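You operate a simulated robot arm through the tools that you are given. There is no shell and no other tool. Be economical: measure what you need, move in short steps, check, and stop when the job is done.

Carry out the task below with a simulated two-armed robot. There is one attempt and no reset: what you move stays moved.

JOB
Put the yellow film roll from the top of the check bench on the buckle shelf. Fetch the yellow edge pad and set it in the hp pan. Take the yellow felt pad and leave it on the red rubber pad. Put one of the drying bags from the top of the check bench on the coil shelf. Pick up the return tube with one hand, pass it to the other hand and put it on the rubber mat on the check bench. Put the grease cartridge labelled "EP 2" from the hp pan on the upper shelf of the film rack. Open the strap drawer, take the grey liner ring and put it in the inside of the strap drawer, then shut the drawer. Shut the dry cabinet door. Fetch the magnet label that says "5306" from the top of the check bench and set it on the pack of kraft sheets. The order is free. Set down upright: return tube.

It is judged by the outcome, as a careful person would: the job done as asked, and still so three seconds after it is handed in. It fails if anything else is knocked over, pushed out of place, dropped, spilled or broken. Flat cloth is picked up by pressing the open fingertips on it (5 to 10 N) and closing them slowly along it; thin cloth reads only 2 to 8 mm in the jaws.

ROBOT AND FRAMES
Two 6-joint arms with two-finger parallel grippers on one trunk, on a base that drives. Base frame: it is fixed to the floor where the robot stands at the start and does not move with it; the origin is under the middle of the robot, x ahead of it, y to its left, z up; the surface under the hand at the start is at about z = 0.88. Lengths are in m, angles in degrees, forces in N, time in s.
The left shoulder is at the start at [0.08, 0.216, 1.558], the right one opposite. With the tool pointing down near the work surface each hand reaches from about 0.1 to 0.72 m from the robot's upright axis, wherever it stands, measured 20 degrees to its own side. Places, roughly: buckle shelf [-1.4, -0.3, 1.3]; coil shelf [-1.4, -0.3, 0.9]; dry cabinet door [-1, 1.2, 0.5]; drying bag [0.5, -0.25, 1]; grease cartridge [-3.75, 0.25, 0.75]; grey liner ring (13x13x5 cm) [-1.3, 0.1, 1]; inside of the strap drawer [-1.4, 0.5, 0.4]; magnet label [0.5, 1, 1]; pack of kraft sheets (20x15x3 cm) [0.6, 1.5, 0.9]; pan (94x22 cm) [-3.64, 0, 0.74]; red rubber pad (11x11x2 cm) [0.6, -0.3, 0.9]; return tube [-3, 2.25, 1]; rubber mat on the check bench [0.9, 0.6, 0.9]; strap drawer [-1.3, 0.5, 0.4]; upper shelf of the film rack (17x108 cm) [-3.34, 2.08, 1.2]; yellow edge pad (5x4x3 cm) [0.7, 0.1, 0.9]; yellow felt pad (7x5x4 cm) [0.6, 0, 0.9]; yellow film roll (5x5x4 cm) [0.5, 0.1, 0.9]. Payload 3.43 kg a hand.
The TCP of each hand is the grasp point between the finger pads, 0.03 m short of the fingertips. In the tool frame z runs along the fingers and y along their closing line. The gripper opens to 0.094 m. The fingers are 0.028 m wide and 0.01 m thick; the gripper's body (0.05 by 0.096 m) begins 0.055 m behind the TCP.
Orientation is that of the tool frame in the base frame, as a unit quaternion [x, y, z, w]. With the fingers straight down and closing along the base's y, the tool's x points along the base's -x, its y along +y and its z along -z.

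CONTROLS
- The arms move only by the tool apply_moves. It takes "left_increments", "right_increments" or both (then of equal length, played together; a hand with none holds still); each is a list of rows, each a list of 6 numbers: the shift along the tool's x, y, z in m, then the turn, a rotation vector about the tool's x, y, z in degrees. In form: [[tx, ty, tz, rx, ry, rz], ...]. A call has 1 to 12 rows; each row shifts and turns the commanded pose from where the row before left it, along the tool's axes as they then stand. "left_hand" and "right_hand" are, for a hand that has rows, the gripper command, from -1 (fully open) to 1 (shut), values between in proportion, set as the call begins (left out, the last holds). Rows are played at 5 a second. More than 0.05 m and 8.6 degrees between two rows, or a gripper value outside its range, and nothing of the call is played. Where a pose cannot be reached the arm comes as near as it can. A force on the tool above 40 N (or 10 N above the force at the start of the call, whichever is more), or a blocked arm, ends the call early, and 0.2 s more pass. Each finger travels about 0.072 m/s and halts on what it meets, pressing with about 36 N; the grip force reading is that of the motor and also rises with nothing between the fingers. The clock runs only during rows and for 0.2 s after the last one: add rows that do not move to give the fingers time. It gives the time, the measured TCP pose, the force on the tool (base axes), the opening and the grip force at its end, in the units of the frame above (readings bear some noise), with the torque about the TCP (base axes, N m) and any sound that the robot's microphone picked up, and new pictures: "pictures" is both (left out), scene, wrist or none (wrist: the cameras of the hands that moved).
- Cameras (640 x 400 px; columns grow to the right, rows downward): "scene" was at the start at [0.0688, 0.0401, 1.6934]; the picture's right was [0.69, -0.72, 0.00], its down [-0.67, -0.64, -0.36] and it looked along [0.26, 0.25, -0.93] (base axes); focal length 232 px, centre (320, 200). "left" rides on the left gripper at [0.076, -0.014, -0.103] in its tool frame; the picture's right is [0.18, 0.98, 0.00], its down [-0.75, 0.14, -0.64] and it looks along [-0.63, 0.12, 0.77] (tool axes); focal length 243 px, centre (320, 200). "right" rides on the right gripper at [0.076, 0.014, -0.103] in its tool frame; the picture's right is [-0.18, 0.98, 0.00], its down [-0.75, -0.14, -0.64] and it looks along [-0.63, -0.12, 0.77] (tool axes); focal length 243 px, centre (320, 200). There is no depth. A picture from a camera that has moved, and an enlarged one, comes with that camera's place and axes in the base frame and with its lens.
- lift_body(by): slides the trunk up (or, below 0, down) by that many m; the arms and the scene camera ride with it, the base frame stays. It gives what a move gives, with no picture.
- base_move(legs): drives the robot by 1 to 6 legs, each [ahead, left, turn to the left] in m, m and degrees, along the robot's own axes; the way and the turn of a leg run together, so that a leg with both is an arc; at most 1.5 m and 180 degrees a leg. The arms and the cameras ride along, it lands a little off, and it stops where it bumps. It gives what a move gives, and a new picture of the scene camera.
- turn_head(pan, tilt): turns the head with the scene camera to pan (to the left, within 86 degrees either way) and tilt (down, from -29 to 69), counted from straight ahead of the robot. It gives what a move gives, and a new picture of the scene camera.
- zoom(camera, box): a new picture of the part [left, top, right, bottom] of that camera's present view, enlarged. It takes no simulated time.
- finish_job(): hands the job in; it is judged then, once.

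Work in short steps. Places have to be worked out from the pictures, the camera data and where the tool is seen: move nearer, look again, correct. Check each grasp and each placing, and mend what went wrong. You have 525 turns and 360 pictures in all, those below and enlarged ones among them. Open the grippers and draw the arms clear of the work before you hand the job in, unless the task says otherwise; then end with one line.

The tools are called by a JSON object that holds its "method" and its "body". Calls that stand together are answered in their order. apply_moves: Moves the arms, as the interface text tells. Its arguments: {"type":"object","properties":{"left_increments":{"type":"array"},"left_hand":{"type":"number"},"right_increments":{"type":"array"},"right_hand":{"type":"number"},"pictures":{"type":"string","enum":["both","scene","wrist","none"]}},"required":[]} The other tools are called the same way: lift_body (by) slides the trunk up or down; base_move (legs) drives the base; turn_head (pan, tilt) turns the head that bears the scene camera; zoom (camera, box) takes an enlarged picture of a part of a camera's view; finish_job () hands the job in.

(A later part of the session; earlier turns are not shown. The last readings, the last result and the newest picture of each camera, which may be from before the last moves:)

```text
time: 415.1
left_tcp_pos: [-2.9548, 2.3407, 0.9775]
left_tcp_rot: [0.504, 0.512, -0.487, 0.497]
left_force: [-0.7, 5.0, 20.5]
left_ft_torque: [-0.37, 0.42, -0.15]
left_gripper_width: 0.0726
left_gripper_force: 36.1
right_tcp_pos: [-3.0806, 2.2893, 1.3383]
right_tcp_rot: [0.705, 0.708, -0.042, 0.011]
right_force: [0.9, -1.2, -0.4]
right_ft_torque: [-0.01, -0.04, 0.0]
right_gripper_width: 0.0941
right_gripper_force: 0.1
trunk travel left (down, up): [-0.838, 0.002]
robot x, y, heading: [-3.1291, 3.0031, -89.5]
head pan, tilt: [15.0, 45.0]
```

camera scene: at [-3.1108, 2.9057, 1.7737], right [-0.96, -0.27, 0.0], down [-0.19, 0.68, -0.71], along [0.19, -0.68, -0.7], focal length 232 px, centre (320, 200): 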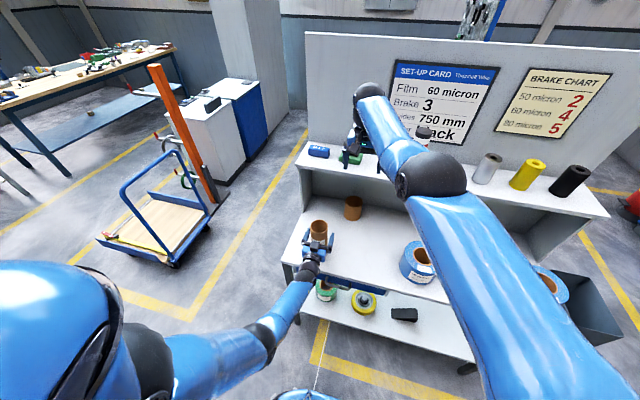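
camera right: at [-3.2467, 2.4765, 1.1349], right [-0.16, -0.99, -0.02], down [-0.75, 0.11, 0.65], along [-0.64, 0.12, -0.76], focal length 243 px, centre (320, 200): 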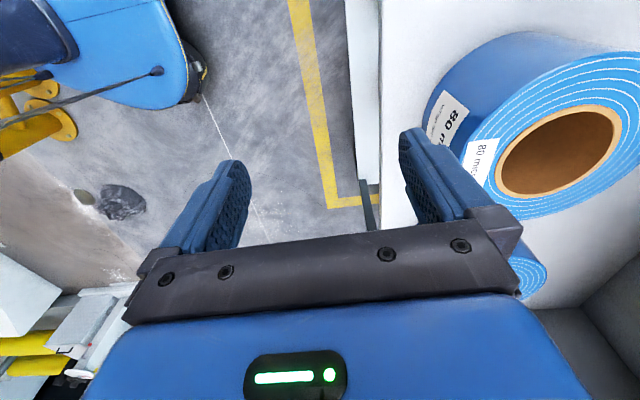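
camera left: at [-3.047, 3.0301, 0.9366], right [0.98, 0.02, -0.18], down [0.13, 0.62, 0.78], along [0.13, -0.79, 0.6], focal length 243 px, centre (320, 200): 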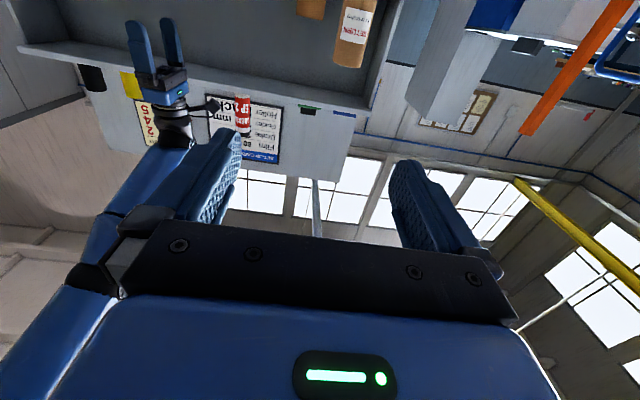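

The tube is gripped (73 mm). I'll lift it with the arm.

{"method": "apply_moves", "body": {"left_increments": [[-0.015, 0, 0, 0, 0, 0], [-0.02, 0, 0, 0, 0, 0], [-0.02, 0, 0, 0, 0, 0], [0, 0, 0, 0, 0, 0]], "pictures": "scene"}}

```text
time: 416.1
left_tcp_pos: [-2.9564, 2.3359, 1.0294]
left_tcp_rot: [0.507, 0.513, -0.485, 0.494]
left_force: [0.4, -0.5, -0.6]
left_ft_torque: [0.01, 0.01, 0.01]
left_gripper_width: 0.0728
left_gripper_force: 36.1
right_tcp_pos: [-3.0799, 2.2828, 1.335]
right_tcp_rot: [0.705, 0.708, -0.04, 0.009]
right_force: [-0.7, 0.2, -0.1]
right_ft_torque: [0.01, 0.03, -0.02]
right_gripper_width: 0.0941
right_gripper_force: 0.1
trunk travel left (down, up): [-0.838, 0.002]
robot x, y, heading: [-3.1295, 3.0078, -89.6]
head pan, tilt: [15.0, 45.0]
camera scene: at [-3.1116, 2.8969, 1.7721], right [-0.96, -0.27, 0.0], down [-0.19, 0.68, -0.71], along [0.19, -0.68, -0.71], focal length 232 px, centre (320, 200)
```

scene: 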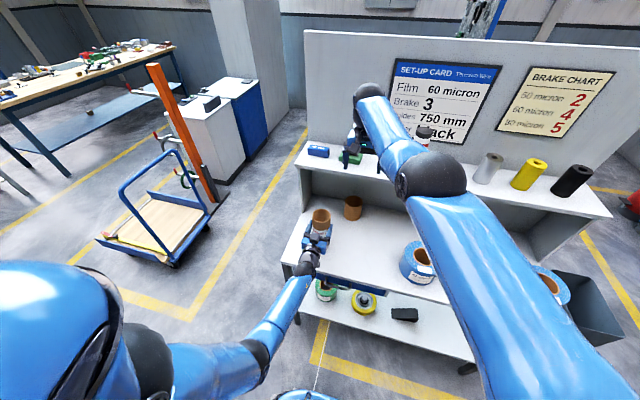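

The tube is off the table. I'll back away from the rack and bring it toward the centre and up for the handover.

{"method": "base_move", "body": {"legs": [[-0.38, 0, 0]]}}

{"method": "apply_moves", "body": {"left_increments": [[-0.02, -0.02, -0.01, 0, 0, 0], [-0.02, -0.02, -0.01, 0, 0, 0], [-0.02, -0.02, -0.01, 0, 0, 0], [-0.02, -0.02, -0.01, 0, 0, 0], [-0.02, -0.02, -0.01, 0, 0, 0], [-0.02, -0.02, 0, 0, 0, 0], [0, 0, 0, 0, 0, 0]], "pictures": "scene"}}

```text
time: 418.5
left_tcp_pos: [-2.9596, 2.7129, 1.0276]
left_tcp_rot: [0.508, 0.512, -0.486, 0.493]
left_force: [-0.2, -0.4, 0.2]
left_ft_torque: [0.02, -0.01, -0.01]
left_gripper_width: 0.0727
left_gripper_force: 36.3
right_tcp_pos: [-3.0846, 2.6625, 1.3329]
right_tcp_rot: [0.706, 0.707, -0.04, 0.009]
right_force: [-0.9, -0.7, -0.3]
right_ft_torque: [0.04, 0.04, 0.02]
right_gripper_width: 0.0938
right_gripper_force: 0.0
trunk travel left (down, up): [-0.838, 0.002]
robot x, y, heading: [-3.1288, 3.3875, -89.7]
head pan, tilt: [15.0, 45.0]
camera scene: at [-3.1139, 3.2741, 1.7718], right [-0.97, -0.26, 0.0], down [-0.19, 0.69, -0.7], along [0.18, -0.68, -0.71], focal length 232 px, centre (320, 200)
```

scene: 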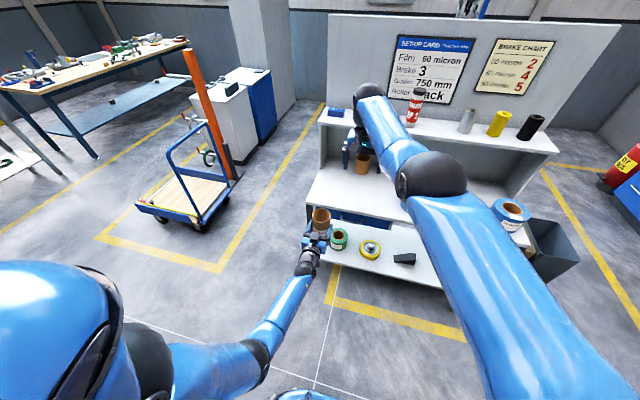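

```text
time: 420.1
left_tcp_pos: [-3.0845, 2.7615, 1.15]
left_tcp_rot: [0.507, 0.512, -0.486, 0.494]
left_force: [0.1, -0.4, -1.0]
left_ft_torque: [0.02, -0.02, -0.05]
left_gripper_width: 0.0728
left_gripper_force: 36.0
right_tcp_pos: [-3.0865, 2.6645, 1.3358]
right_tcp_rot: [0.707, 0.706, -0.04, 0.009]
right_force: [-0.7, 0.6, 0.5]
right_ft_torque: [0.0, 0.0, 0.03]
right_gripper_width: 0.0942
right_gripper_force: 0.2
trunk travel left (down, up): [-0.838, 0.002]
robot x, y, heading: [-3.1339, 3.3877, -89.9]
head pan, tilt: [15.0, 45.0]
camera scene: at [-3.1141, 3.2784, 1.7722], right [-0.97, -0.26, 0.0], down [-0.18, 0.68, -0.71], along [0.18, -0.68, -0.71], focal length 232 px, centre (320, 200)
```

scene: 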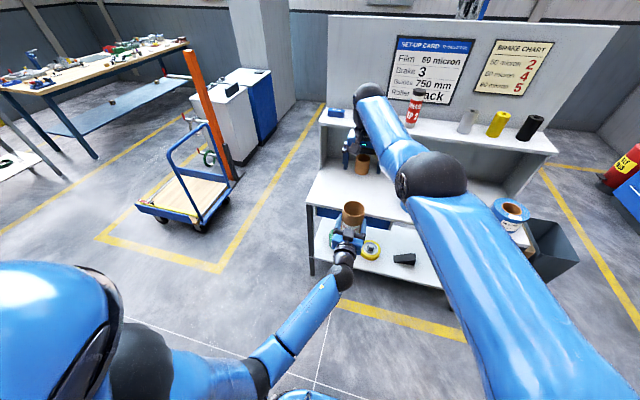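

Both hands are close. I'll lower the tube slightly and bring it forward, and move the right hand back over it while staying above.

{"method": "apply_moves", "body": {"left_increments": [[0.02, 0, 0.01, 0, 0, 0], [0.02, 0, 0.01, 0, 0, 0], [0.02, 0, 0.01, 0, 0, 0], [0, 0, 0, 0, 0, 0], [0, 0, 0, 0, 0, 0]], "right_increments": [[0.015, 0, 0.01, 0, 0, 0], [0.015, 0, 0.01, 0, 0, 0], [0.015, 0, 0.01, 0, 0, 0], [0.015, 0, 0.01, 0, 0, 0], [0, 0, 0, 0, 0, 0]], "pictures": "wrist"}}

```text
time: 421.3
left_tcp_pos: [-3.0803, 2.7347, 1.0891]
left_tcp_rot: [0.507, 0.512, -0.486, 0.494]
left_force: [0.9, -0.8, -0.9]
left_ft_torque: [0.04, -0.01, 0.03]
left_gripper_width: 0.0727
left_gripper_force: 35.8
right_tcp_pos: [-3.0662, 2.6764, 1.2918]
right_tcp_rot: [0.707, 0.706, -0.041, 0.009]
right_force: [-0.9, 0.2, 0.0]
right_ft_torque: [0.0, 0.01, -0.02]
right_gripper_width: 0.0941
right_gripper_force: 0.0
right hand out of reach, approached as far as the arm can: row 1, 2, 3, 4
trunk travel left (down, up): [-0.838, 0.002]
robot x, y, heading: [-3.1313, 3.3872, -89.8]
head pan, tilt: [15.0, 45.0]
camera right: at [-3.0469, 2.7579, 1.3886], right [0.98, -0.19, -0.03], down [-0.11, -0.71, 0.7], along [-0.15, -0.68, -0.72], focal length 243 px, centre (320, 200)
camera left: at [-3.0974, 2.8405, 1.0162], right [0.98, 0.02, -0.18], down [0.13, 0.61, 0.78], along [0.13, -0.79, 0.6], focal length 243 px, centre (320, 200)
```

right: 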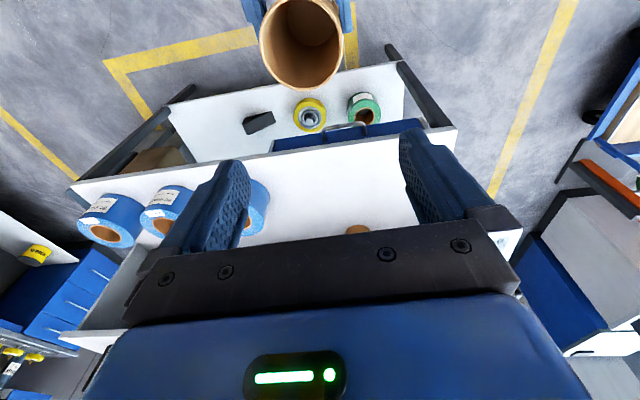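
left: 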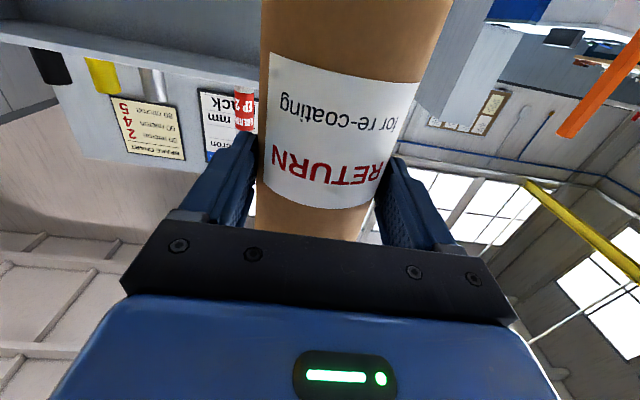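

The tube's top is centred at about (-3.077, 2.718), z 1.142. I'll straighten the right hand's small tilt and come down toward it, stopping just above.

{"method": "apply_moves", "body": {"right_increments": [[0, 0, 0.01, -2.6, 4, 0], [0.01, -0.003, 0.02, 0, 0, 0], [0.01, -0.003, 0.02, 0, 0, 0], [0.012, -0.003, 0.015, 0, 0, 0], [0.012, -0.002, 0.01, 0, 0, 0], [0, 0, 0, 0, 0, 0]], "pictures": "wrist"}}

```text
time: 422.7
left_tcp_pos: [-3.082, 2.7344, 1.0883]
left_tcp_rot: [0.507, 0.512, -0.486, 0.494]
left_force: [0.5, -0.1, -1.5]
left_ft_torque: [0.05, 0.01, 0.0]
left_gripper_width: 0.0728
left_gripper_force: 36.7
right_tcp_pos: [-3.065, 2.693, 1.2138]
right_tcp_rot: [0.707, 0.707, 0.0, 0.0]
right_force: [0.8, 0.0, 0.1]
right_ft_torque: [-0.01, -0.01, -0.04]
right_gripper_width: 0.094
right_gripper_force: 0.1
right hand out of reach, approached as far as the arm can: row 1, 2, 3, 4, 5
trunk travel left (down, up): [-0.838, 0.002]
robot x, y, heading: [-3.131, 3.3856, -90.0]
head pan, tilt: [15.0, 45.0]
camera right: at [-3.0502, 2.7675, 1.3166], right [0.98, -0.18, 0.0], down [-0.14, -0.75, 0.64], along [-0.12, -0.63, -0.77], focal length 243 px, centre (320, 200)
```

right: 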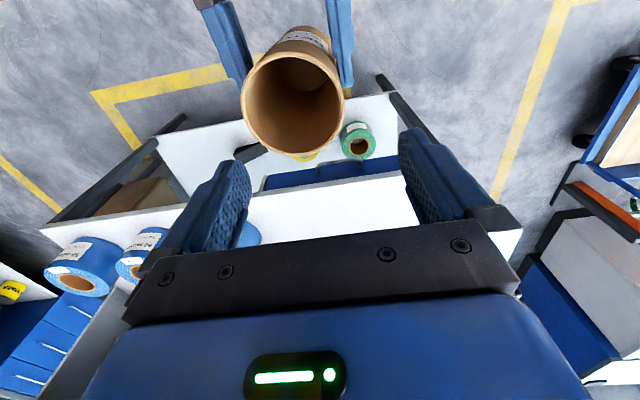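

The remaining offset is about 2 cm. I'll move the tube to meet the right hand.

{"method": "apply_moves", "body": {"left_increments": [[0, 0.007, 0.01, 0, 0, 0], [0, 0.007, 0.011, 0, 0, 0], [0, 0, 0, 0, 0, 0], [0, 0, 0, 0, 0, 0]], "right_increments": [[0, 0, 0, 0, 0, 0], [0, 0, 0, 0, 0, 0], [0, 0, 0, 0, 0, 0], [0, 0, 0, 0, 0, 0]], "pictures": "wrist"}}

```text
time: 423.7
left_tcp_pos: [-3.0681, 2.7137, 1.0894]
left_tcp_rot: [0.507, 0.512, -0.487, 0.494]
left_force: [0.2, -0.5, -1.1]
left_ft_torque: [0.0, 0.0, 0.01]
left_gripper_width: 0.0729
left_gripper_force: 36.1
right_tcp_pos: [-3.0655, 2.6928, 1.2138]
right_tcp_rot: [0.707, 0.707, 0.0, -0.001]
right_force: [-0.8, 0.7, 0.2]
right_ft_torque: [0.02, -0.03, 0.0]
right_gripper_width: 0.0941
right_gripper_force: 0.2
trunk travel left (down, up): [-0.838, 0.002]
robot x, y, heading: [-3.1341, 3.3877, -90.0]
head pan, tilt: [15.0, 45.0]
camera right: at [-3.0504, 2.7677, 1.317], right [0.98, -0.18, 0.0], down [-0.14, -0.75, 0.64], along [-0.12, -0.63, -0.77], focal length 243 px, centre (320, 200)
camera left: at [-3.0836, 2.819, 1.0164], right [0.98, 0.02, -0.18], down [0.13, 0.61, 0.78], along [0.13, -0.79, 0.6], focal length 243 px, centre (320, 200)
```

right: 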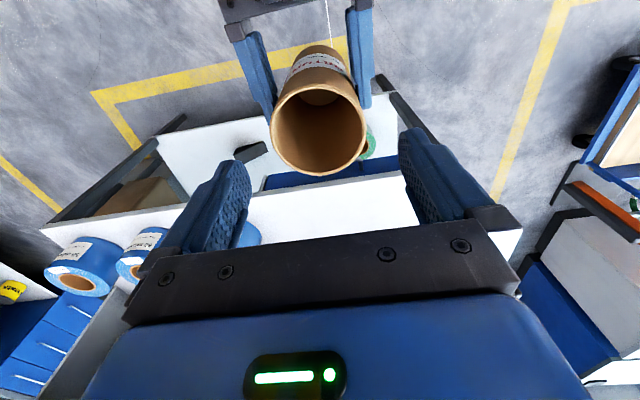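
left: 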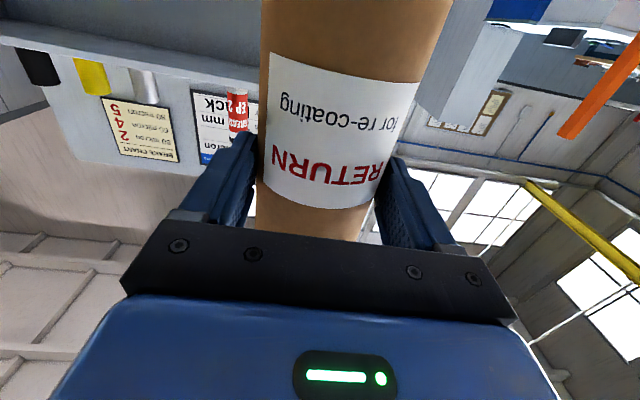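

Aligned within a few mm. I'll lower the right hand around the tube's top.

{"method": "apply_moves", "body": {"right_increments": [[0, 0, 0.025, 0, 0, 0], [0, 0, 0.025, 0, 0, 0], [0, 0, 0.022, 0, 0, 0], [0, 0, 0, 0, 0, 0]], "pictures": "wrist"}}

```text
time: 424.7
left_tcp_pos: [-3.0676, 2.7135, 1.0894]
left_tcp_rot: [0.508, 0.512, -0.487, 0.493]
left_force: [0.5, 0.3, -1.5]
left_ft_torque: [0.02, -0.02, -0.01]
left_gripper_width: 0.0729
left_gripper_force: 36.1
right_tcp_pos: [-3.0694, 2.7006, 1.144]
right_tcp_rot: [0.707, 0.707, 0.001, 0.001]
right_force: [0.1, 0.2, -0.2]
right_ft_torque: [-0.01, -0.03, -0.04]
right_gripper_width: 0.0941
right_gripper_force: 0.0
right hand out of reach, approached as far as the arm can: row 2
trunk travel left (down, up): [-0.838, 0.002]
robot x, y, heading: [-3.1346, 3.3886, -90.1]
head pan, tilt: [15.0, 45.0]
camera right: at [-3.0545, 2.7762, 1.2468], right [0.98, -0.18, 0.0], down [-0.14, -0.75, 0.64], along [-0.12, -0.63, -0.77], focal length 243 px, centre (320, 200)
```

right: 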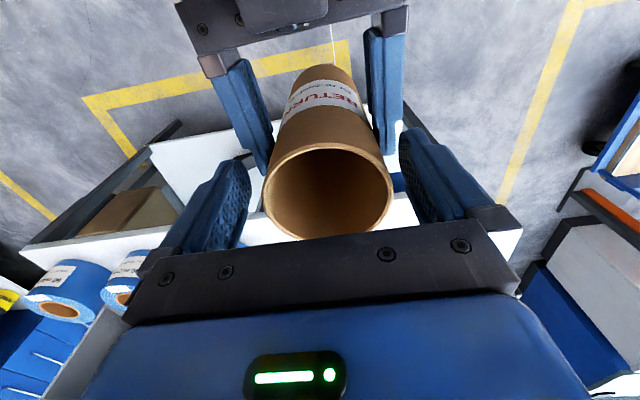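

The tube's top is between the right fingers. I'll close the right hand.

{"method": "apply_moves", "body": {"right_increments": [[0, 0, 0, 0, 0, 0], [0, 0, 0, 0, 0, 0], [0, 0, 0, 0, 0, 0], [0, 0, 0, 0, 0, 0], [0, 0, 0, 0, 0, 0]], "right_hand": 1, "pictures": "wrist"}}

```text
time: 425.9
left_tcp_pos: [-3.0679, 2.7131, 1.0891]
left_tcp_rot: [0.507, 0.511, -0.487, 0.494]
left_force: [-10.4, 0.8, 1.1]
left_ft_torque: [-0.03, -0.53, -0.33]
left_gripper_width: 0.0729
left_gripper_force: 35.8
right_tcp_pos: [-3.0685, 2.7017, 1.1456]
right_tcp_rot: [0.707, 0.707, 0.001, 0.0]
right_force: [10.5, -0.9, -0.2]
right_ft_torque: [-0.01, 0.03, 0.24]
right_gripper_width: 0.077
right_gripper_force: 36.0
trunk travel left (down, up): [-0.838, 0.002]
robot x, y, heading: [-3.1307, 3.3861, -90.0]
head pan, tilt: [15.0, 45.0]
camera right: at [-3.054, 2.7764, 1.2472], right [0.98, -0.18, 0.0], down [-0.14, -0.75, 0.64], along [-0.12, -0.63, -0.77], focal length 243 px, centre (320, 200)
```

right: 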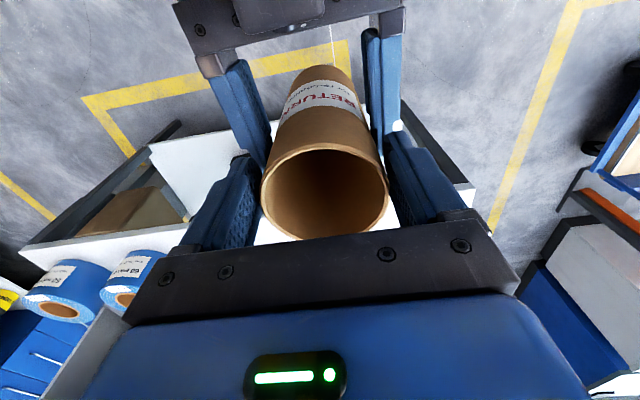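

Both hands hold it. I'll open the left hand and check that the right keeps its grip.

{"method": "apply_moves", "body": {"left_increments": [[0, 0, 0, 0, 0, 0], [0, 0, 0, 0, 0, 0], [0, 0, 0, 0, 0, 0], [0, 0, 0, 0, 0, 0]], "left_hand": -1, "pictures": "none"}}

{"method": "apply_moves", "body": {"left_increments": [[0, 0, -0.03, 0, 0, 0], [0, 0, -0.03, 0, 0, 0], [0, 0, -0.03, 0, 0, 0], [0, 0, -0.03, 0, 0, 0], [0.02, 0, -0.03, 0, 0, 0], [0.03, 0, -0.03, 0, 0, 0], [0, 0, 0, 0, 0, 0]], "pictures": "scene"}}

```text
time: 426.9
left_tcp_pos: [-3.0667, 2.7134, 1.089]
left_tcp_rot: [0.506, 0.513, -0.485, 0.495]
left_force: [-0.3, -0.8, 0.0]
left_ft_torque: [0.05, 0.05, -0.02]
left_gripper_width: 0.0942
left_gripper_force: 0.0
right_tcp_pos: [-3.0697, 2.7, 1.1436]
right_tcp_rot: [0.707, 0.707, 0.001, 0.0]
right_force: [-0.6, 0.1, 1.1]
right_ft_torque: [0.03, 0.01, 0.0]
right_gripper_width: 0.0764
right_gripper_force: 36.1
trunk travel left (down, up): [-0.838, 0.002]
robot x, y, heading: [-3.1316, 3.3877, -89.6]
head pan, tilt: [15.0, 45.0]
```

```text
time: 428.5
left_tcp_pos: [-3.0678, 2.897, 1.0461]
left_tcp_rot: [0.506, 0.513, -0.486, 0.494]
left_force: [-0.7, -0.1, -0.2]
left_ft_torque: [0.0, -0.01, 0.01]
left_gripper_width: 0.0942
left_gripper_force: 0.0
right_tcp_pos: [-3.0686, 2.7014, 1.144]
right_tcp_rot: [0.707, 0.707, 0.001, 0.0]
right_force: [-0.2, -0.2, 0.8]
right_ft_torque: [-0.01, -0.02, 0.0]
right_gripper_width: 0.0762
right_gripper_force: 35.9
trunk travel left (down, up): [-0.838, 0.002]
robot x, y, heading: [-3.1331, 3.3836, -89.7]
head pan, tilt: [15.0, 45.0]
camera scene: at [-3.1141, 3.2785, 1.7722], right [-0.97, -0.26, 0.0], down [-0.18, 0.68, -0.71], along [0.18, -0.68, -0.71], focal length 232 px, centre (320, 200)
```

scene: 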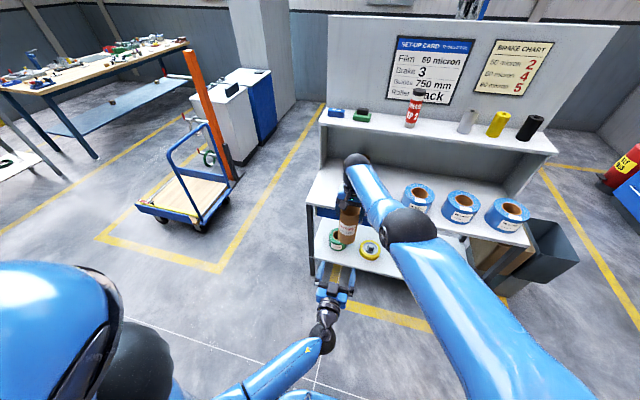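

The handover is done and the right hand holds the tube. I'll stow the left hand further back and to the side.

{"method": "apply_moves", "body": {"left_increments": [[0.02, 0.03, -0.02, 0, 0, 0], [0.02, 0.03, -0.02, 0, 0, 0], [0.02, 0.03, -0.02, 0, 0, 0], [0.02, 0.03, -0.02, 0, 0, 0], [0.02, 0, -0.02, 0, 0, 0], [0, 0, 0, 0, 0, 0]], "pictures": "none"}}

{"method": "base_move", "body": {"legs": [[0, 0, 89.7]]}}

```text
time: 429.9
left_tcp_pos: [-2.949, 3.0007, 0.9502]
left_tcp_rot: [0.508, 0.513, -0.486, 0.493]
left_force: [-0.1, 0.5, 0.5]
left_ft_torque: [0.01, 0.0, -0.01]
left_gripper_width: 0.094
left_gripper_force: 0.0
right_tcp_pos: [-3.0685, 2.7009, 1.1442]
right_tcp_rot: [0.707, 0.707, 0.002, 0.001]
right_force: [0.7, 0.0, 1.3]
right_ft_torque: [-0.01, 0.01, -0.01]
right_gripper_width: 0.0733
right_gripper_force: 36.0
trunk travel left (down, up): [-0.838, 0.002]
robot x, y, heading: [-3.1316, 3.3886, -89.8]
head pan, tilt: [15.0, 45.0]
```

```text
time: 434.0
left_tcp_pos: [-2.7427, 3.5597, 0.9503]
left_tcp_rot: [0.006, 0.72, -0.004, 0.694]
left_force: [0.1, 0.3, 0.0]
left_ft_torque: [0.02, 0.02, 0.02]
left_gripper_width: 0.0938
left_gripper_force: 0.1
right_tcp_pos: [-2.4468, 3.4334, 1.1443]
right_tcp_rot: [0.013, 1.0, 0.001, 0.0]
right_force: [-0.9, 0.6, -0.5]
right_ft_torque: [0.0, 0.0, 0.02]
right_gripper_width: 0.0698
right_gripper_force: 36.3
trunk travel left (down, up): [-0.838, 0.002]
robot x, y, heading: [-3.1338, 3.3864, -1.5]
head pan, tilt: [15.0, 45.0]
camera scene: at [-3.0258, 3.4062, 1.7722], right [0.24, -0.97, 0.0], down [-0.69, -0.17, -0.71], along [0.69, 0.17, -0.71], focal length 232 px, centre (320, 200)
```

scene: 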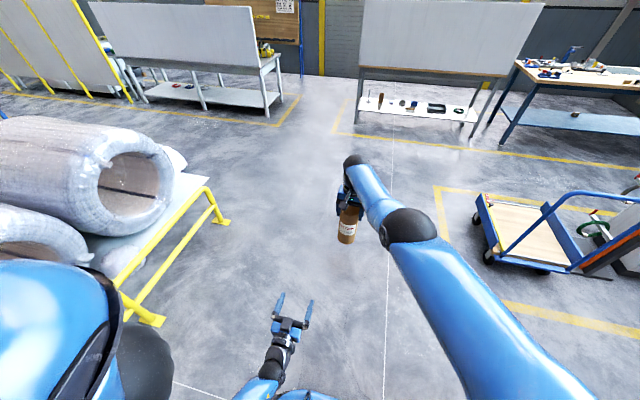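

The grip width is shrinking (76 → 70 mm), so the tube may be creeping. I'll check it with the wrist camera.

{"method": "zoom", "body": {"camera": "right", "box": [120, 0, 520, 250]}}

{"method": "zoom", "body": {"camera": "scene", "box": [290, 140, 420, 260]}}

```text
1.60 times, centred on (320, 125) of right
camera zoom: at [-2.5223, 3.4479, 1.2471], right [0.21, 0.98, 0.0], down [0.75, -0.16, 0.64], along [0.63, -0.13, -0.77], focal length 388 px, centre (320, 320)
```

zoom: 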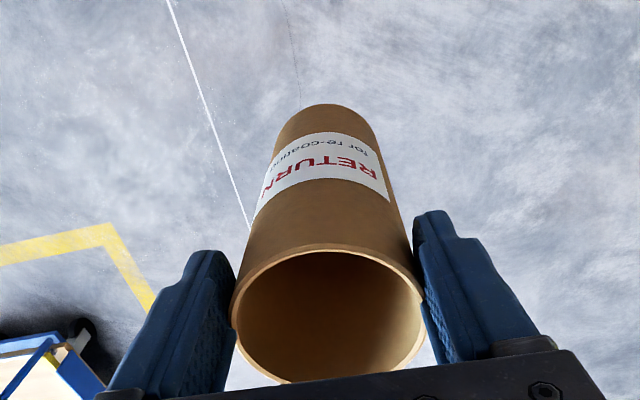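

```text
3.33 times, centred on (355, 200) of scene
camera zoom: at [-3.0258, 3.4062, 1.7722], right [0.24, -0.97, 0.0], down [-0.69, -0.17, -0.71], along [0.69, 0.17, -0.71], focal length 773 px, centre (203, 200)
```

zoom: 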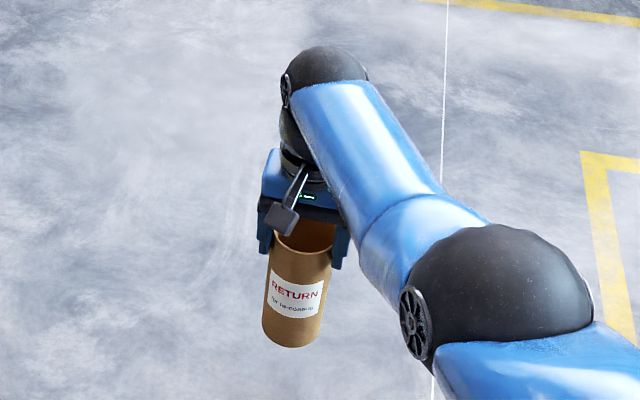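

The tube is creeping forward out of the pads. I'll bring the left hand in right away to support it.

{"method": "apply_moves", "body": {"left_increments": [[-0.025, -0.04, 0.01, 0, 0, 0], [-0.025, -0.04, 0.01, 0, 0, 0], [-0.02, -0.04, 0.02, 0, 0, 0], [0, -0.003, 0.045, 0, 0, 0], [0, 0, 0.045, 0, 0, 0], [0, 0, 0.045, 0, 0, 0], [0, 0, 0.045, 0, 0, 0], [0, 0, 0.045, 0, 0, 0]], "pictures": "both"}}

```text
time: 435.8
left_tcp_pos: [-2.4748, 3.4365, 1.0108]
left_tcp_rot: [0.007, 0.722, -0.004, 0.692]
left_force: [-1.2, -0.1, 0.1]
left_ft_torque: [0.03, 0.0, 0.0]
left_gripper_width: 0.0941
left_gripper_force: 0.1
right_tcp_pos: [-2.445, 3.4326, 1.1434]
right_tcp_rot: [0.014, 1.0, 0.002, -0.001]
right_force: [0.7, -0.4, -1.0]
right_ft_torque: [0.02, 0.02, 0.03]
right_gripper_width: 0.0696
right_gripper_force: 36.3
trunk travel left (down, up): [-0.838, 0.002]
robot x, y, heading: [-3.1332, 3.3877, -1.3]
head pan, tilt: [15.0, 45.0]
camera scene: at [-3.023, 3.406, 1.772], right [0.24, -0.97, 0.0], down [-0.69, -0.17, -0.71], along [0.69, 0.17, -0.71], focal length 232 px, centre (320, 200)
camera left: at [-2.5813, 3.4232, 0.9379], right [0.01, 0.98, -0.18], down [-0.61, 0.15, 0.78], along [0.79, 0.11, 0.6], focal length 243 px, centre (320, 200)
```

scene: 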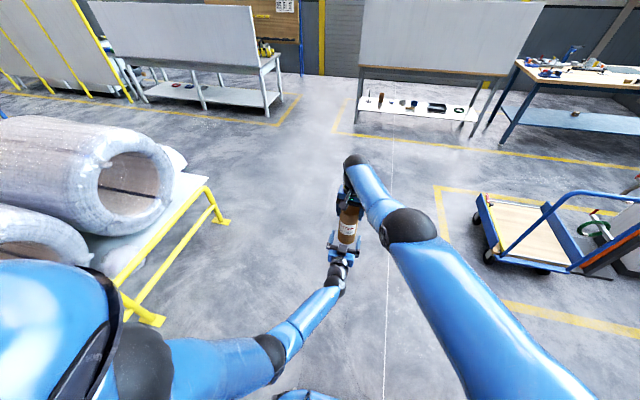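
left: 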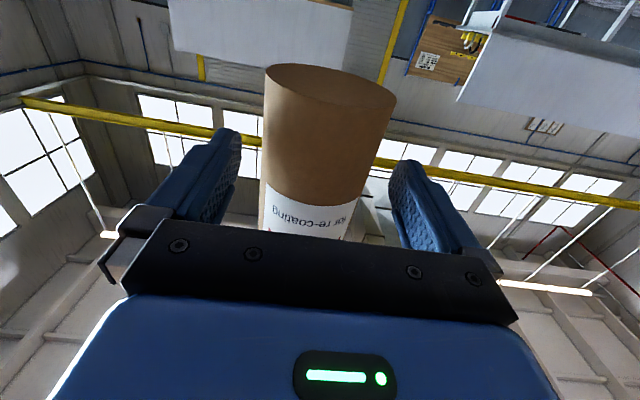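

The left fingers straddle the tube. I'll go 2.5 cm further and close.

{"method": "apply_moves", "body": {"left_increments": [[0, 0, 0.015, 0, 0, 0], [0, 0, 0.015, 0, 0, 0], [0, 0, 0, 0, 0, 0]], "pictures": "none"}}

{"method": "apply_moves", "body": {"left_increments": [[0, 0, 0, 0, 0, 0], [0, 0, 0, 0, 0, 0], [0, 0, 0, 0, 0, 0], [0, 0, 0, 0, 0, 0]], "left_hand": 1, "pictures": "wrist"}}

```text
time: 436.6
left_tcp_pos: [-2.4453, 3.4344, 1.009]
left_tcp_rot: [0.006, 0.72, -0.004, 0.694]
left_force: [0.4, 0.3, 0.4]
left_ft_torque: [0.03, 0.03, 0.0]
left_gripper_width: 0.094
left_gripper_force: 0.1
right_tcp_pos: [-2.4466, 3.4332, 1.143]
right_tcp_rot: [0.013, 1.0, 0.001, 0.0]
right_force: [0.2, 0.0, 0.3]
right_ft_torque: [0.02, 0.01, 0.01]
right_gripper_width: 0.0695
right_gripper_force: 35.8
trunk travel left (down, up): [-0.838, 0.002]
robot x, y, heading: [-3.134, 3.384, -1.4]
head pan, tilt: [15.0, 45.0]
```

```text
time: 437.6
left_tcp_pos: [-2.4467, 3.4347, 1.0083]
left_tcp_rot: [0.006, 0.72, -0.003, 0.694]
left_force: [2.4, -2.2, -0.6]
left_ft_torque: [0.58, 0.18, 0.06]
left_gripper_width: 0.0729
left_gripper_force: 36.7
right_tcp_pos: [-2.448, 3.4323, 1.1419]
right_tcp_rot: [0.013, 1.0, 0.001, 0.001]
right_force: [-2.9, 3.5, -1.1]
right_ft_torque: [-0.16, 0.18, -0.06]
right_gripper_width: 0.0693
right_gripper_force: 36.4
trunk travel left (down, up): [-0.838, 0.002]
robot x, y, heading: [-3.1335, 3.3891, -1.3]
head pan, tilt: [15.0, 45.0]
camera left: at [-2.5527, 3.4226, 0.9357], right [0.01, 0.98, -0.18], down [-0.61, 0.15, 0.78], along [0.79, 0.1, 0.6], focal length 243 px, centre (320, 200)
```

left: 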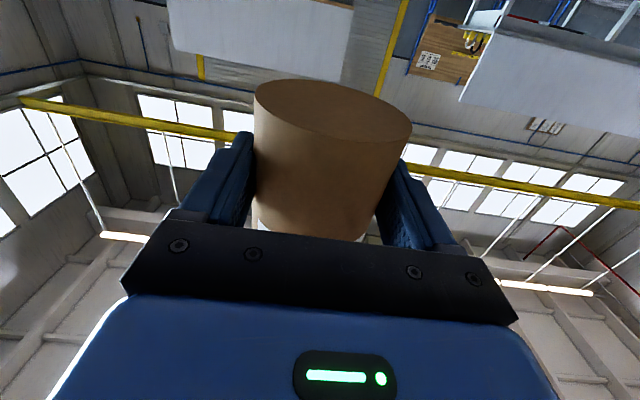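

The left hand holds it firmly, lower down. I'll open the right hand and look, so I can regrip deeper and centred.

{"method": "apply_moves", "body": {"right_increments": [[0, 0, 0, 0, 0, 0], [0, 0, 0, 0, 0, 0], [0, 0, 0, 0, 0, 0]], "right_hand": -1, "pictures": "both"}}

```text
time: 438.4
left_tcp_pos: [-2.4467, 3.4338, 1.0079]
left_tcp_rot: [0.006, 0.721, -0.004, 0.693]
left_force: [-0.3, -0.4, 0.2]
left_ft_torque: [-0.03, -0.01, -0.02]
left_gripper_width: 0.0731
left_gripper_force: 35.8
right_tcp_pos: [-2.4469, 3.4328, 1.1434]
right_tcp_rot: [0.013, 1.0, 0.001, 0.0]
right_force: [0.8, 0.4, 0.3]
right_ft_torque: [-0.04, 0.0, 0.02]
right_gripper_width: 0.094
right_gripper_force: 0.2
trunk travel left (down, up): [-0.838, 0.002]
robot x, y, heading: [-3.1309, 3.3853, -1.4]
head pan, tilt: [15.0, 45.0]
camera scene: at [-3.0257, 3.4066, 1.7722], right [0.24, -0.97, 0.0], down [-0.69, -0.17, -0.71], along [0.69, 0.17, -0.71], focal length 232 px, centre (320, 200)
camera right: at [-2.5222, 3.4482, 1.2471], right [0.21, 0.98, 0.0], down [0.75, -0.16, 0.64], along [0.63, -0.13, -0.77], focal length 243 px, centre (320, 200)
```

scene: 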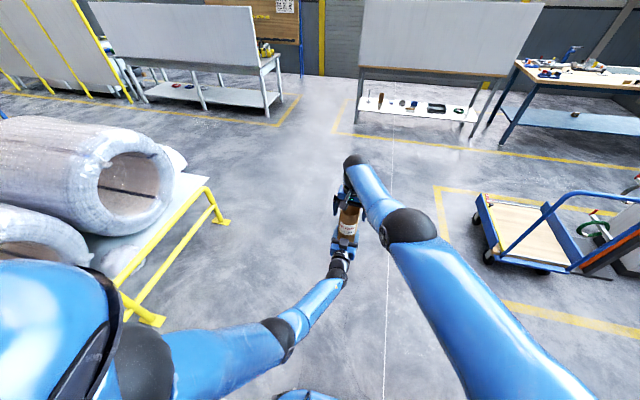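
right: 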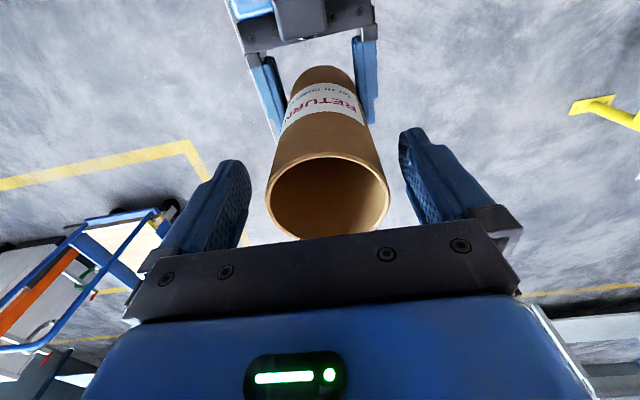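

The tube's centre is about 1.9 cm ahead of the right TCP, which is why it crept. I'll move the right hand forward 1.9 cm and 5 cm lower, then check.

{"method": "apply_moves", "body": {"right_increments": [[-0.01, 0, 0, 0, 0, 0], [-0.01, 0, 0, 0, 0, 0], [0, 0, 0.015, 0, 0, 0], [0, 0, 0.015, 0, 0, 0], [0, 0, 0.012, 0, 0, 0], [0, 0, 0, 0, 0, 0]], "pictures": "wrist"}}

```text
time: 439.8
left_tcp_pos: [-2.4447, 3.4351, 1.0079]
left_tcp_rot: [0.006, 0.72, -0.004, 0.693]
left_force: [0.2, 0.5, 0.3]
left_ft_torque: [0.0, 0.0, 0.02]
left_gripper_width: 0.0727
left_gripper_force: 35.8
right_tcp_pos: [-2.4545, 3.4272, 1.1066]
right_tcp_rot: [0.013, 1.0, 0.002, 0.0]
right_force: [0.1, -0.4, 0.7]
right_ft_torque: [0.01, 0.04, -0.03]
right_gripper_width: 0.094
right_gripper_force: 0.1
right hand out of reach, approached as far as the arm can: row 1, 2, 3, 4, 5
trunk travel left (down, up): [-0.838, 0.002]
robot x, y, heading: [-3.134, 3.3911, -1.2]
head pan, tilt: [15.0, 45.0]
camera right: at [-2.5301, 3.4412, 1.2099], right [0.21, 0.98, 0.0], down [0.75, -0.16, 0.64], along [0.63, -0.13, -0.77], focal length 243 px, centre (320, 200)
```

right: 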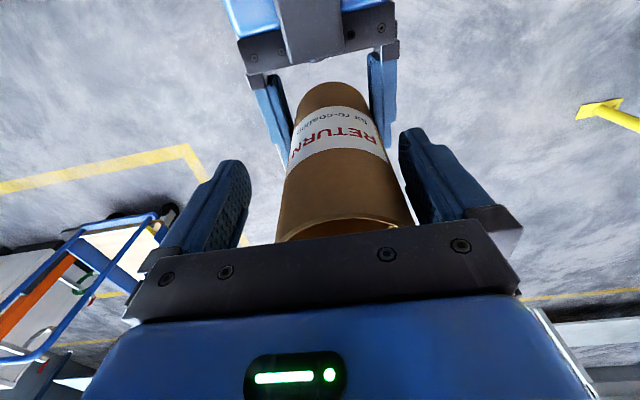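

The right arm is at its reach limit, so I'll bring the tube back 2.8 cm with the left hand instead.

{"method": "apply_moves", "body": {"left_increments": [[0, -0.003, -0.014, 0, 0, 0], [0, -0.003, -0.014, 0, 0, 0], [0, 0, 0, 0, 0, 0], [0, 0, 0, 0, 0, 0]], "right_increments": [[0, 0, 0, 0, 0, 0], [0, 0, 0, 0, 0, 0], [0, 0, 0, 0, 0, 0], [0, 0, 0, 0, 0, 0]], "pictures": "wrist"}}

```text
time: 440.8
left_tcp_pos: [-2.4742, 3.429, 1.0104]
left_tcp_rot: [0.005, 0.72, -0.003, 0.694]
left_force: [0.2, -0.1, 0.1]
left_ft_torque: [0.03, 0.01, 0.02]
left_gripper_width: 0.0729
left_gripper_force: 36.0
right_tcp_pos: [-2.4551, 3.4264, 1.1069]
right_tcp_rot: [0.014, 1.0, 0.0, 0.0]
right_force: [-0.1, 0.2, -0.5]
right_ft_torque: [0.0, 0.03, 0.0]
right_gripper_width: 0.0942
right_gripper_force: 0.1
trunk travel left (down, up): [-0.838, 0.002]
robot x, y, heading: [-3.1355, 3.3855, -1.3]
head pan, tilt: [15.0, 45.0]
camera right: at [-2.5296, 3.441, 1.2097], right [0.21, 0.98, 0.0], down [0.75, -0.16, 0.64], along [0.63, -0.13, -0.77], focal length 243 px, centre (320, 200)
camera left: at [-2.5813, 3.416, 0.9366], right [0.01, 0.98, -0.18], down [-0.61, 0.15, 0.78], along [0.79, 0.11, 0.6], focal length 243 px, centre (320, 200)
```

right: 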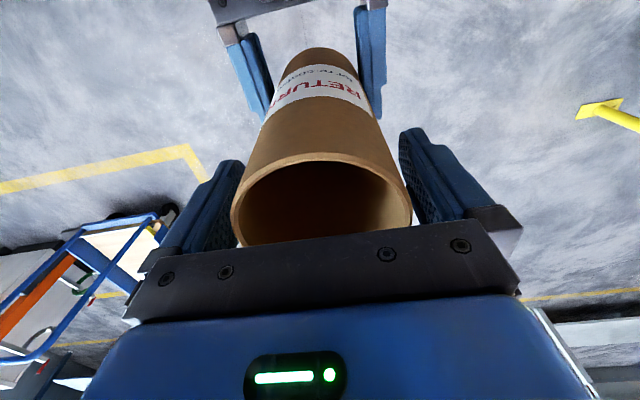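
left: 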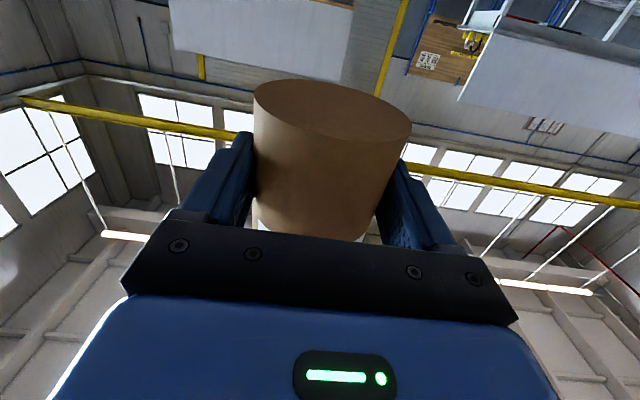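

Now the tube is ~9 mm behind the right TCP. I'll nudge it 8 mm forward and close the right hand.

{"method": "apply_moves", "body": {"left_increments": [[0, -0.001, 0.008, 0, 0, 0], [0, 0, 0, 0, 0, 0], [0, 0, 0, 0, 0, 0]], "pictures": "none"}}

{"method": "apply_moves", "body": {"right_increments": [[0, 0, 0, 0, 0, 0], [0, 0, 0, 0, 0, 0], [0, 0, 0, 0, 0, 0], [0, 0, 0, 0, 0, 0], [0, 0, 0, 0, 0, 0]], "right_hand": 1, "pictures": "wrist"}}

```text
time: 441.6
left_tcp_pos: [-2.4677, 3.4282, 1.0102]
left_tcp_rot: [0.006, 0.72, -0.004, 0.694]
left_force: [0.3, 0.3, 0.0]
left_ft_torque: [-0.02, 0.01, 0.01]
left_gripper_width: 0.0725
left_gripper_force: 35.7
right_tcp_pos: [-2.4539, 3.4263, 1.1061]
right_tcp_rot: [0.013, 1.0, 0.001, -0.001]
right_force: [0.1, 0.0, 0.2]
right_ft_torque: [0.0, 0.0, 0.0]
right_gripper_width: 0.0939
right_gripper_force: 0.1
trunk travel left (down, up): [-0.838, 0.002]
robot x, y, heading: [-3.1361, 3.3862, -1.2]
head pan, tilt: [15.0, 45.0]
```

```text
time: 442.8
left_tcp_pos: [-2.4682, 3.4282, 1.0089]
left_tcp_rot: [0.006, 0.721, -0.004, 0.693]
left_force: [-0.4, -7.9, 0.1]
left_ft_torque: [0.74, -0.05, -0.1]
left_gripper_width: 0.0729
left_gripper_force: 36.0
right_tcp_pos: [-2.4546, 3.427, 1.1065]
right_tcp_rot: [0.013, 1.0, 0.001, 0.0]
right_force: [0.1, 6.9, -0.1]
right_ft_torque: [-0.01, 0.02, 0.01]
right_gripper_width: 0.0738
right_gripper_force: 36.1
trunk travel left (down, up): [-0.838, 0.002]
robot x, y, heading: [-3.1357, 3.3897, -1.3]
head pan, tilt: [15.0, 45.0]
camera right: at [-2.5301, 3.4415, 1.21], right [0.21, 0.98, 0.0], down [0.75, -0.16, 0.64], along [0.63, -0.13, -0.77], focal length 243 px, centre (320, 200)
```

right: 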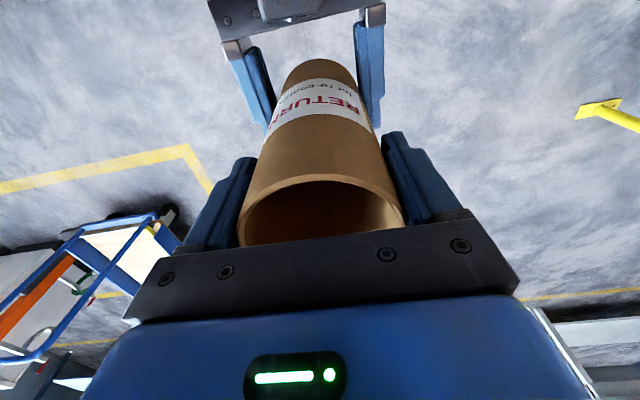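

It's centred now (73.8 mm). I'll release the left hand and watch the width.

{"method": "apply_moves", "body": {"left_increments": [[0, 0, 0, 0, 0, 0], [0, 0, 0, 0, 0, 0], [0, 0, 0, 0, 0, 0], [0, 0, 0, 0, 0, 0], [0, 0, 0, 0, 0, 0], [0, 0, 0, 0, 0, 0], [0, 0, 0, 0, 0, 0], [0, 0, 0, 0, 0, 0], [0, 0, 0, 0, 0, 0], [0, 0, 0, 0, 0, 0]], "left_hand": -1, "pictures": "none"}}

{"method": "apply_moves", "body": {"left_increments": [[0, 0, 0, 0, 0, 0], [0, 0, 0, 0, 0, 0], [0, 0, 0, 0, 0, 0], [0, 0, 0, 0, 0, 0], [0, 0, 0, 0, 0, 0], [0, 0, 0, 0, 0, 0], [0, 0, 0, 0, 0, 0], [0, 0, 0, 0, 0, 0], [0, 0, 0, 0, 0, 0], [0, 0, 0, 0, 0, 0]], "pictures": "none"}}

```text
time: 445.0
left_tcp_pos: [-2.4676, 3.4278, 1.0099]
left_tcp_rot: [0.006, 0.721, -0.004, 0.693]
left_force: [0.5, 0.1, -1.0]
left_ft_torque: [0.0, 0.01, -0.02]
left_gripper_width: 0.0941
left_gripper_force: 0.1
right_tcp_pos: [-2.4552, 3.4261, 1.1069]
right_tcp_rot: [0.012, 1.0, 0.001, 0.0]
right_force: [0.7, 0.8, 0.0]
right_ft_torque: [-0.02, 0.0, -0.04]
right_gripper_width: 0.0738
right_gripper_force: 36.0
trunk travel left (down, up): [-0.838, 0.002]
robot x, y, heading: [-3.1323, 3.3857, -1.4]
head pan, tilt: [15.0, 45.0]
```

```text
time: 447.2
left_tcp_pos: [-2.467, 3.4261, 1.0099]
left_tcp_rot: [0.006, 0.72, -0.004, 0.694]
left_force: [0.0, 0.0, 0.5]
left_ft_torque: [0.03, 0.01, -0.02]
left_gripper_width: 0.0941
left_gripper_force: 0.1
right_tcp_pos: [-2.4542, 3.4266, 1.1068]
right_tcp_rot: [0.012, 1.0, 0.001, -0.001]
right_force: [0.0, -0.9, -0.9]
right_ft_torque: [0.0, -0.01, 0.0]
right_gripper_width: 0.0735
right_gripper_force: 36.3
trunk travel left (down, up): [-0.838, 0.002]
robot x, y, heading: [-3.1346, 3.3855, -1.3]
head pan, tilt: [15.0, 45.0]
```

The grip is stable. I'll withdraw the left hand straight back, then stow it.

{"method": "apply_moves", "body": {"left_increments": [[0, 0, -0.04, 0, 0, 0], [0, 0, -0.04, 0, 0, 0], [0, 0, -0.04, 0, 0, 0], [0, 0, -0.04, 0, 0, 0], [0.01, 0.01, -0.04, 0, 0, 0], [0.02, 0.03, -0.03, 0, 0, 0], [0.02, 0.03, -0.02, 0, 0, 0], [0.02, 0.03, 0, 0, 0, 0], [0, 0.02, 0, 0, 0, 0], [0, 0, 0, 0, 0, 0]], "pictures": "scene"}}

```text
time: 449.4
left_tcp_pos: [-2.7202, 3.5504, 0.9503]
left_tcp_rot: [0.006, 0.72, -0.004, 0.693]
left_force: [0.2, 0.7, 0.1]
left_ft_torque: [0.02, -0.01, 0.0]
left_gripper_width: 0.0939
left_gripper_force: 0.1
right_tcp_pos: [-2.454, 3.4258, 1.107]
right_tcp_rot: [0.013, 1.0, 0.001, -0.001]
right_force: [-0.1, 0.2, 0.7]
right_ft_torque: [-0.02, 0.0, 0.01]
right_gripper_width: 0.0736
right_gripper_force: 36.0
trunk travel left (down, up): [-0.838, 0.002]
robot x, y, heading: [-3.1342, 3.3831, -1.6]
head pan, tilt: [15.0, 45.0]
camera scene: at [-3.0261, 3.4069, 1.7722], right [0.24, -0.97, 0.0], down [-0.69, -0.17, -0.71], along [0.69, 0.17, -0.71], focal length 232 px, centre (320, 200)
```

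scene: 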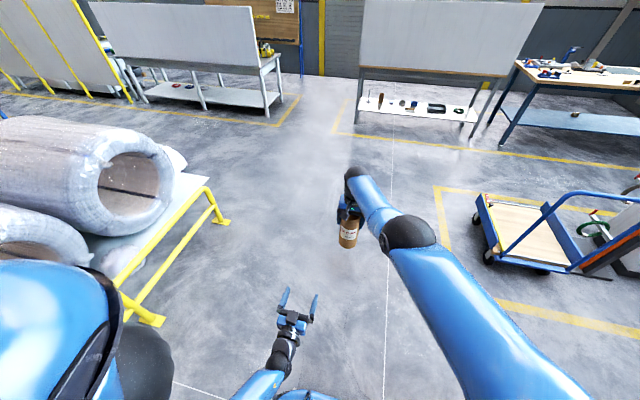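

I'll drive along to the aisle.

{"method": "base_move", "body": {"legs": [[1.35, 0, 1.4], [1.33, 0, 0], [0, 0, -90]]}}

{"method": "turn_head", "body": {"pan": 0, "tilt": 40}}

```text
time: 466.3
left_tcp_pos: [-0.2559, 2.9219, 0.9488]
left_tcp_rot: [0.501, 0.517, -0.482, 0.499]
left_force: [-0.4, -0.9, 0.7]
left_ft_torque: [0.02, 0.0, -0.01]
left_gripper_width: 0.0942
left_gripper_force: 0.0
right_tcp_pos: [-0.367, 2.6528, 1.1076]
right_tcp_rot: [0.699, 0.715, 0.0, 0.001]
right_force: [0.5, 0.8, -0.8]
right_ft_torque: [0.0, -0.02, 0.01]
right_gripper_width: 0.0738
right_gripper_force: 35.9
trunk travel left (down, up): [-0.838, 0.002]
robot x, y, heading: [-0.4379, 3.3285, -89.1]
head pan, tilt: [15.0, 45.0]
camera scene: at [-0.4161, 3.2214, 1.7722], right [-0.96, -0.28, 0.0], down [-0.2, 0.68, -0.71], along [0.2, -0.68, -0.71], focal length 232 px, centre (320, 200)
```

scene: 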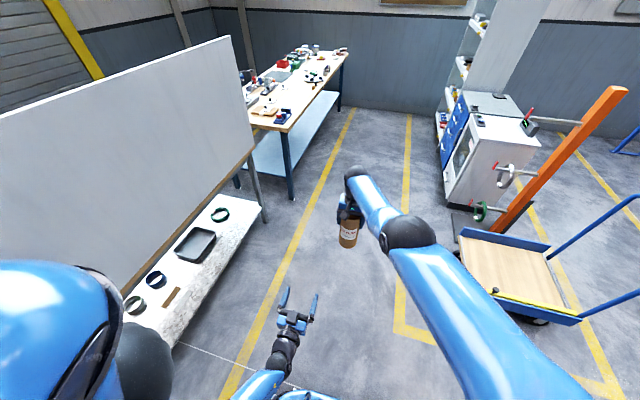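

```text
time: 467.0
left_tcp_pos: [-0.2554, 2.922, 0.9509]
left_tcp_rot: [0.501, 0.518, -0.481, 0.499]
left_force: [0.7, -0.2, -0.9]
left_ft_torque: [0.01, 0.01, -0.01]
left_gripper_width: 0.0939
left_gripper_force: 0.0
right_tcp_pos: [-0.3671, 2.6515, 1.1075]
right_tcp_rot: [0.7, 0.714, 0.0, 0.001]
right_force: [-0.8, -0.1, -0.9]
right_ft_torque: [-0.02, -0.01, 0.0]
right_gripper_width: 0.0734
right_gripper_force: 35.8
trunk travel left (down, up): [-0.838, 0.002]
robot x, y, heading: [-0.4391, 3.3269, -88.4]
head pan, tilt: [0.0, 40.0]
camera scene: at [-0.4373, 3.2144, 1.7795], right [-1.0, -0.02, 0.0], down [-0.02, 0.64, -0.77], along [0.02, -0.77, -0.64], focal length 232 px, centre (320, 200)
```

scene: 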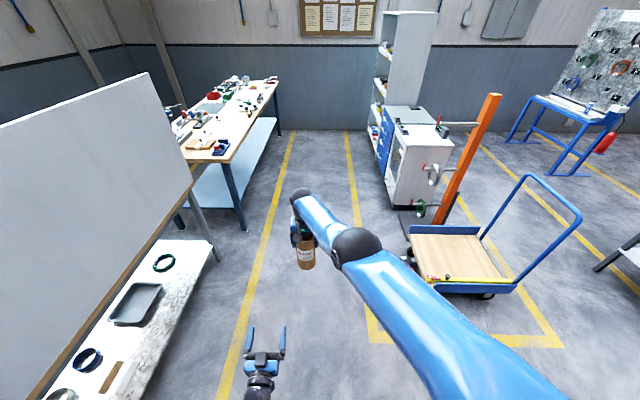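

The aisle is clear. I'll drive to y ≈ 0.6 and turn to the bench.

{"method": "base_move", "body": {"legs": [[1.4, 0, -1.6], [1.35, 0, 0], [0, 0, 89.5]]}}

{"method": "turn_head", "body": {"pan": 0, "tilt": 45}}

```text
time: 484.2
left_tcp_pos: [-0.0701, 0.7626, 0.9497]
left_tcp_rot: [0.006, 0.72, -0.003, 0.694]
left_force: [-0.7, 0.1, -0.6]
left_ft_torque: [0.0, -0.01, 0.01]
left_gripper_width: 0.094
left_gripper_force: 0.1
right_tcp_pos: [0.1951, 0.6385, 1.1067]
right_tcp_rot: [0.012, 1.0, 0.001, 0.0]
right_force: [-0.7, 0.3, -0.5]
right_ft_torque: [0.01, -0.02, 0.0]
right_gripper_width: 0.0737
right_gripper_force: 35.8
trunk travel left (down, up): [-0.838, 0.002]
robot x, y, heading: [-0.4843, 0.5978, -1.3]
head pan, tilt: [0.0, 40.0]
camera scene: at [-0.3708, 0.5968, 1.7795], right [-0.02, -1.0, 0.0], down [-0.64, 0.01, -0.77], along [0.77, -0.02, -0.64], focal length 232 px, centre (320, 200)
```

scene: 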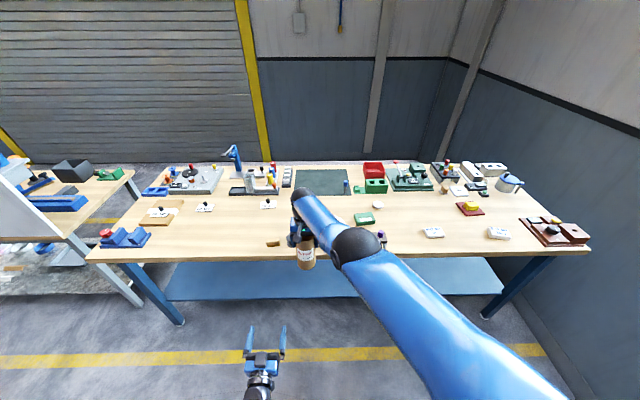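

```text
time: 484.8
left_tcp_pos: [-0.0707, 0.7621, 0.9497]
left_tcp_rot: [0.005, 0.72, -0.003, 0.694]
left_force: [0.4, 0.7, 0.7]
left_ft_torque: [-0.01, 0.02, 0.02]
left_gripper_width: 0.0938
left_gripper_force: 0.1
right_tcp_pos: [0.194, 0.6381, 1.1081]
right_tcp_rot: [0.011, 1.0, 0.001, 0.0]
right_force: [0.4, -0.1, -0.5]
right_ft_torque: [-0.01, 0.0, 0.0]
right_gripper_width: 0.0737
right_gripper_force: 36.3
trunk travel left (down, up): [-0.838, 0.002]
robot x, y, heading: [-0.4843, 0.5987, -1.0]
head pan, tilt: [0.0, 45.0]
camera scene: at [-0.3744, 0.5971, 1.7723], right [-0.02, -1.0, 0.0], down [-0.71, 0.02, -0.71], along [0.71, -0.02, -0.71], focal length 232 px, centre (320, 200)
```

scene: 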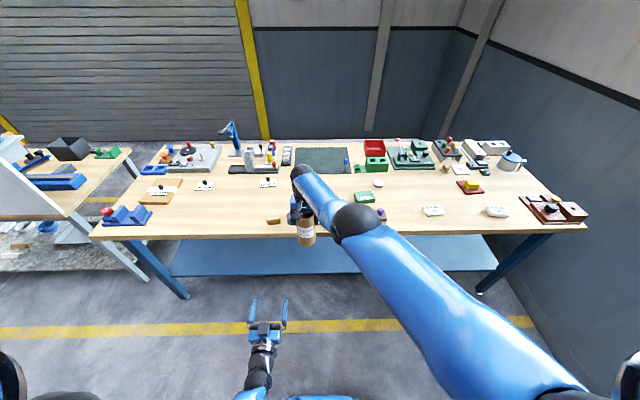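

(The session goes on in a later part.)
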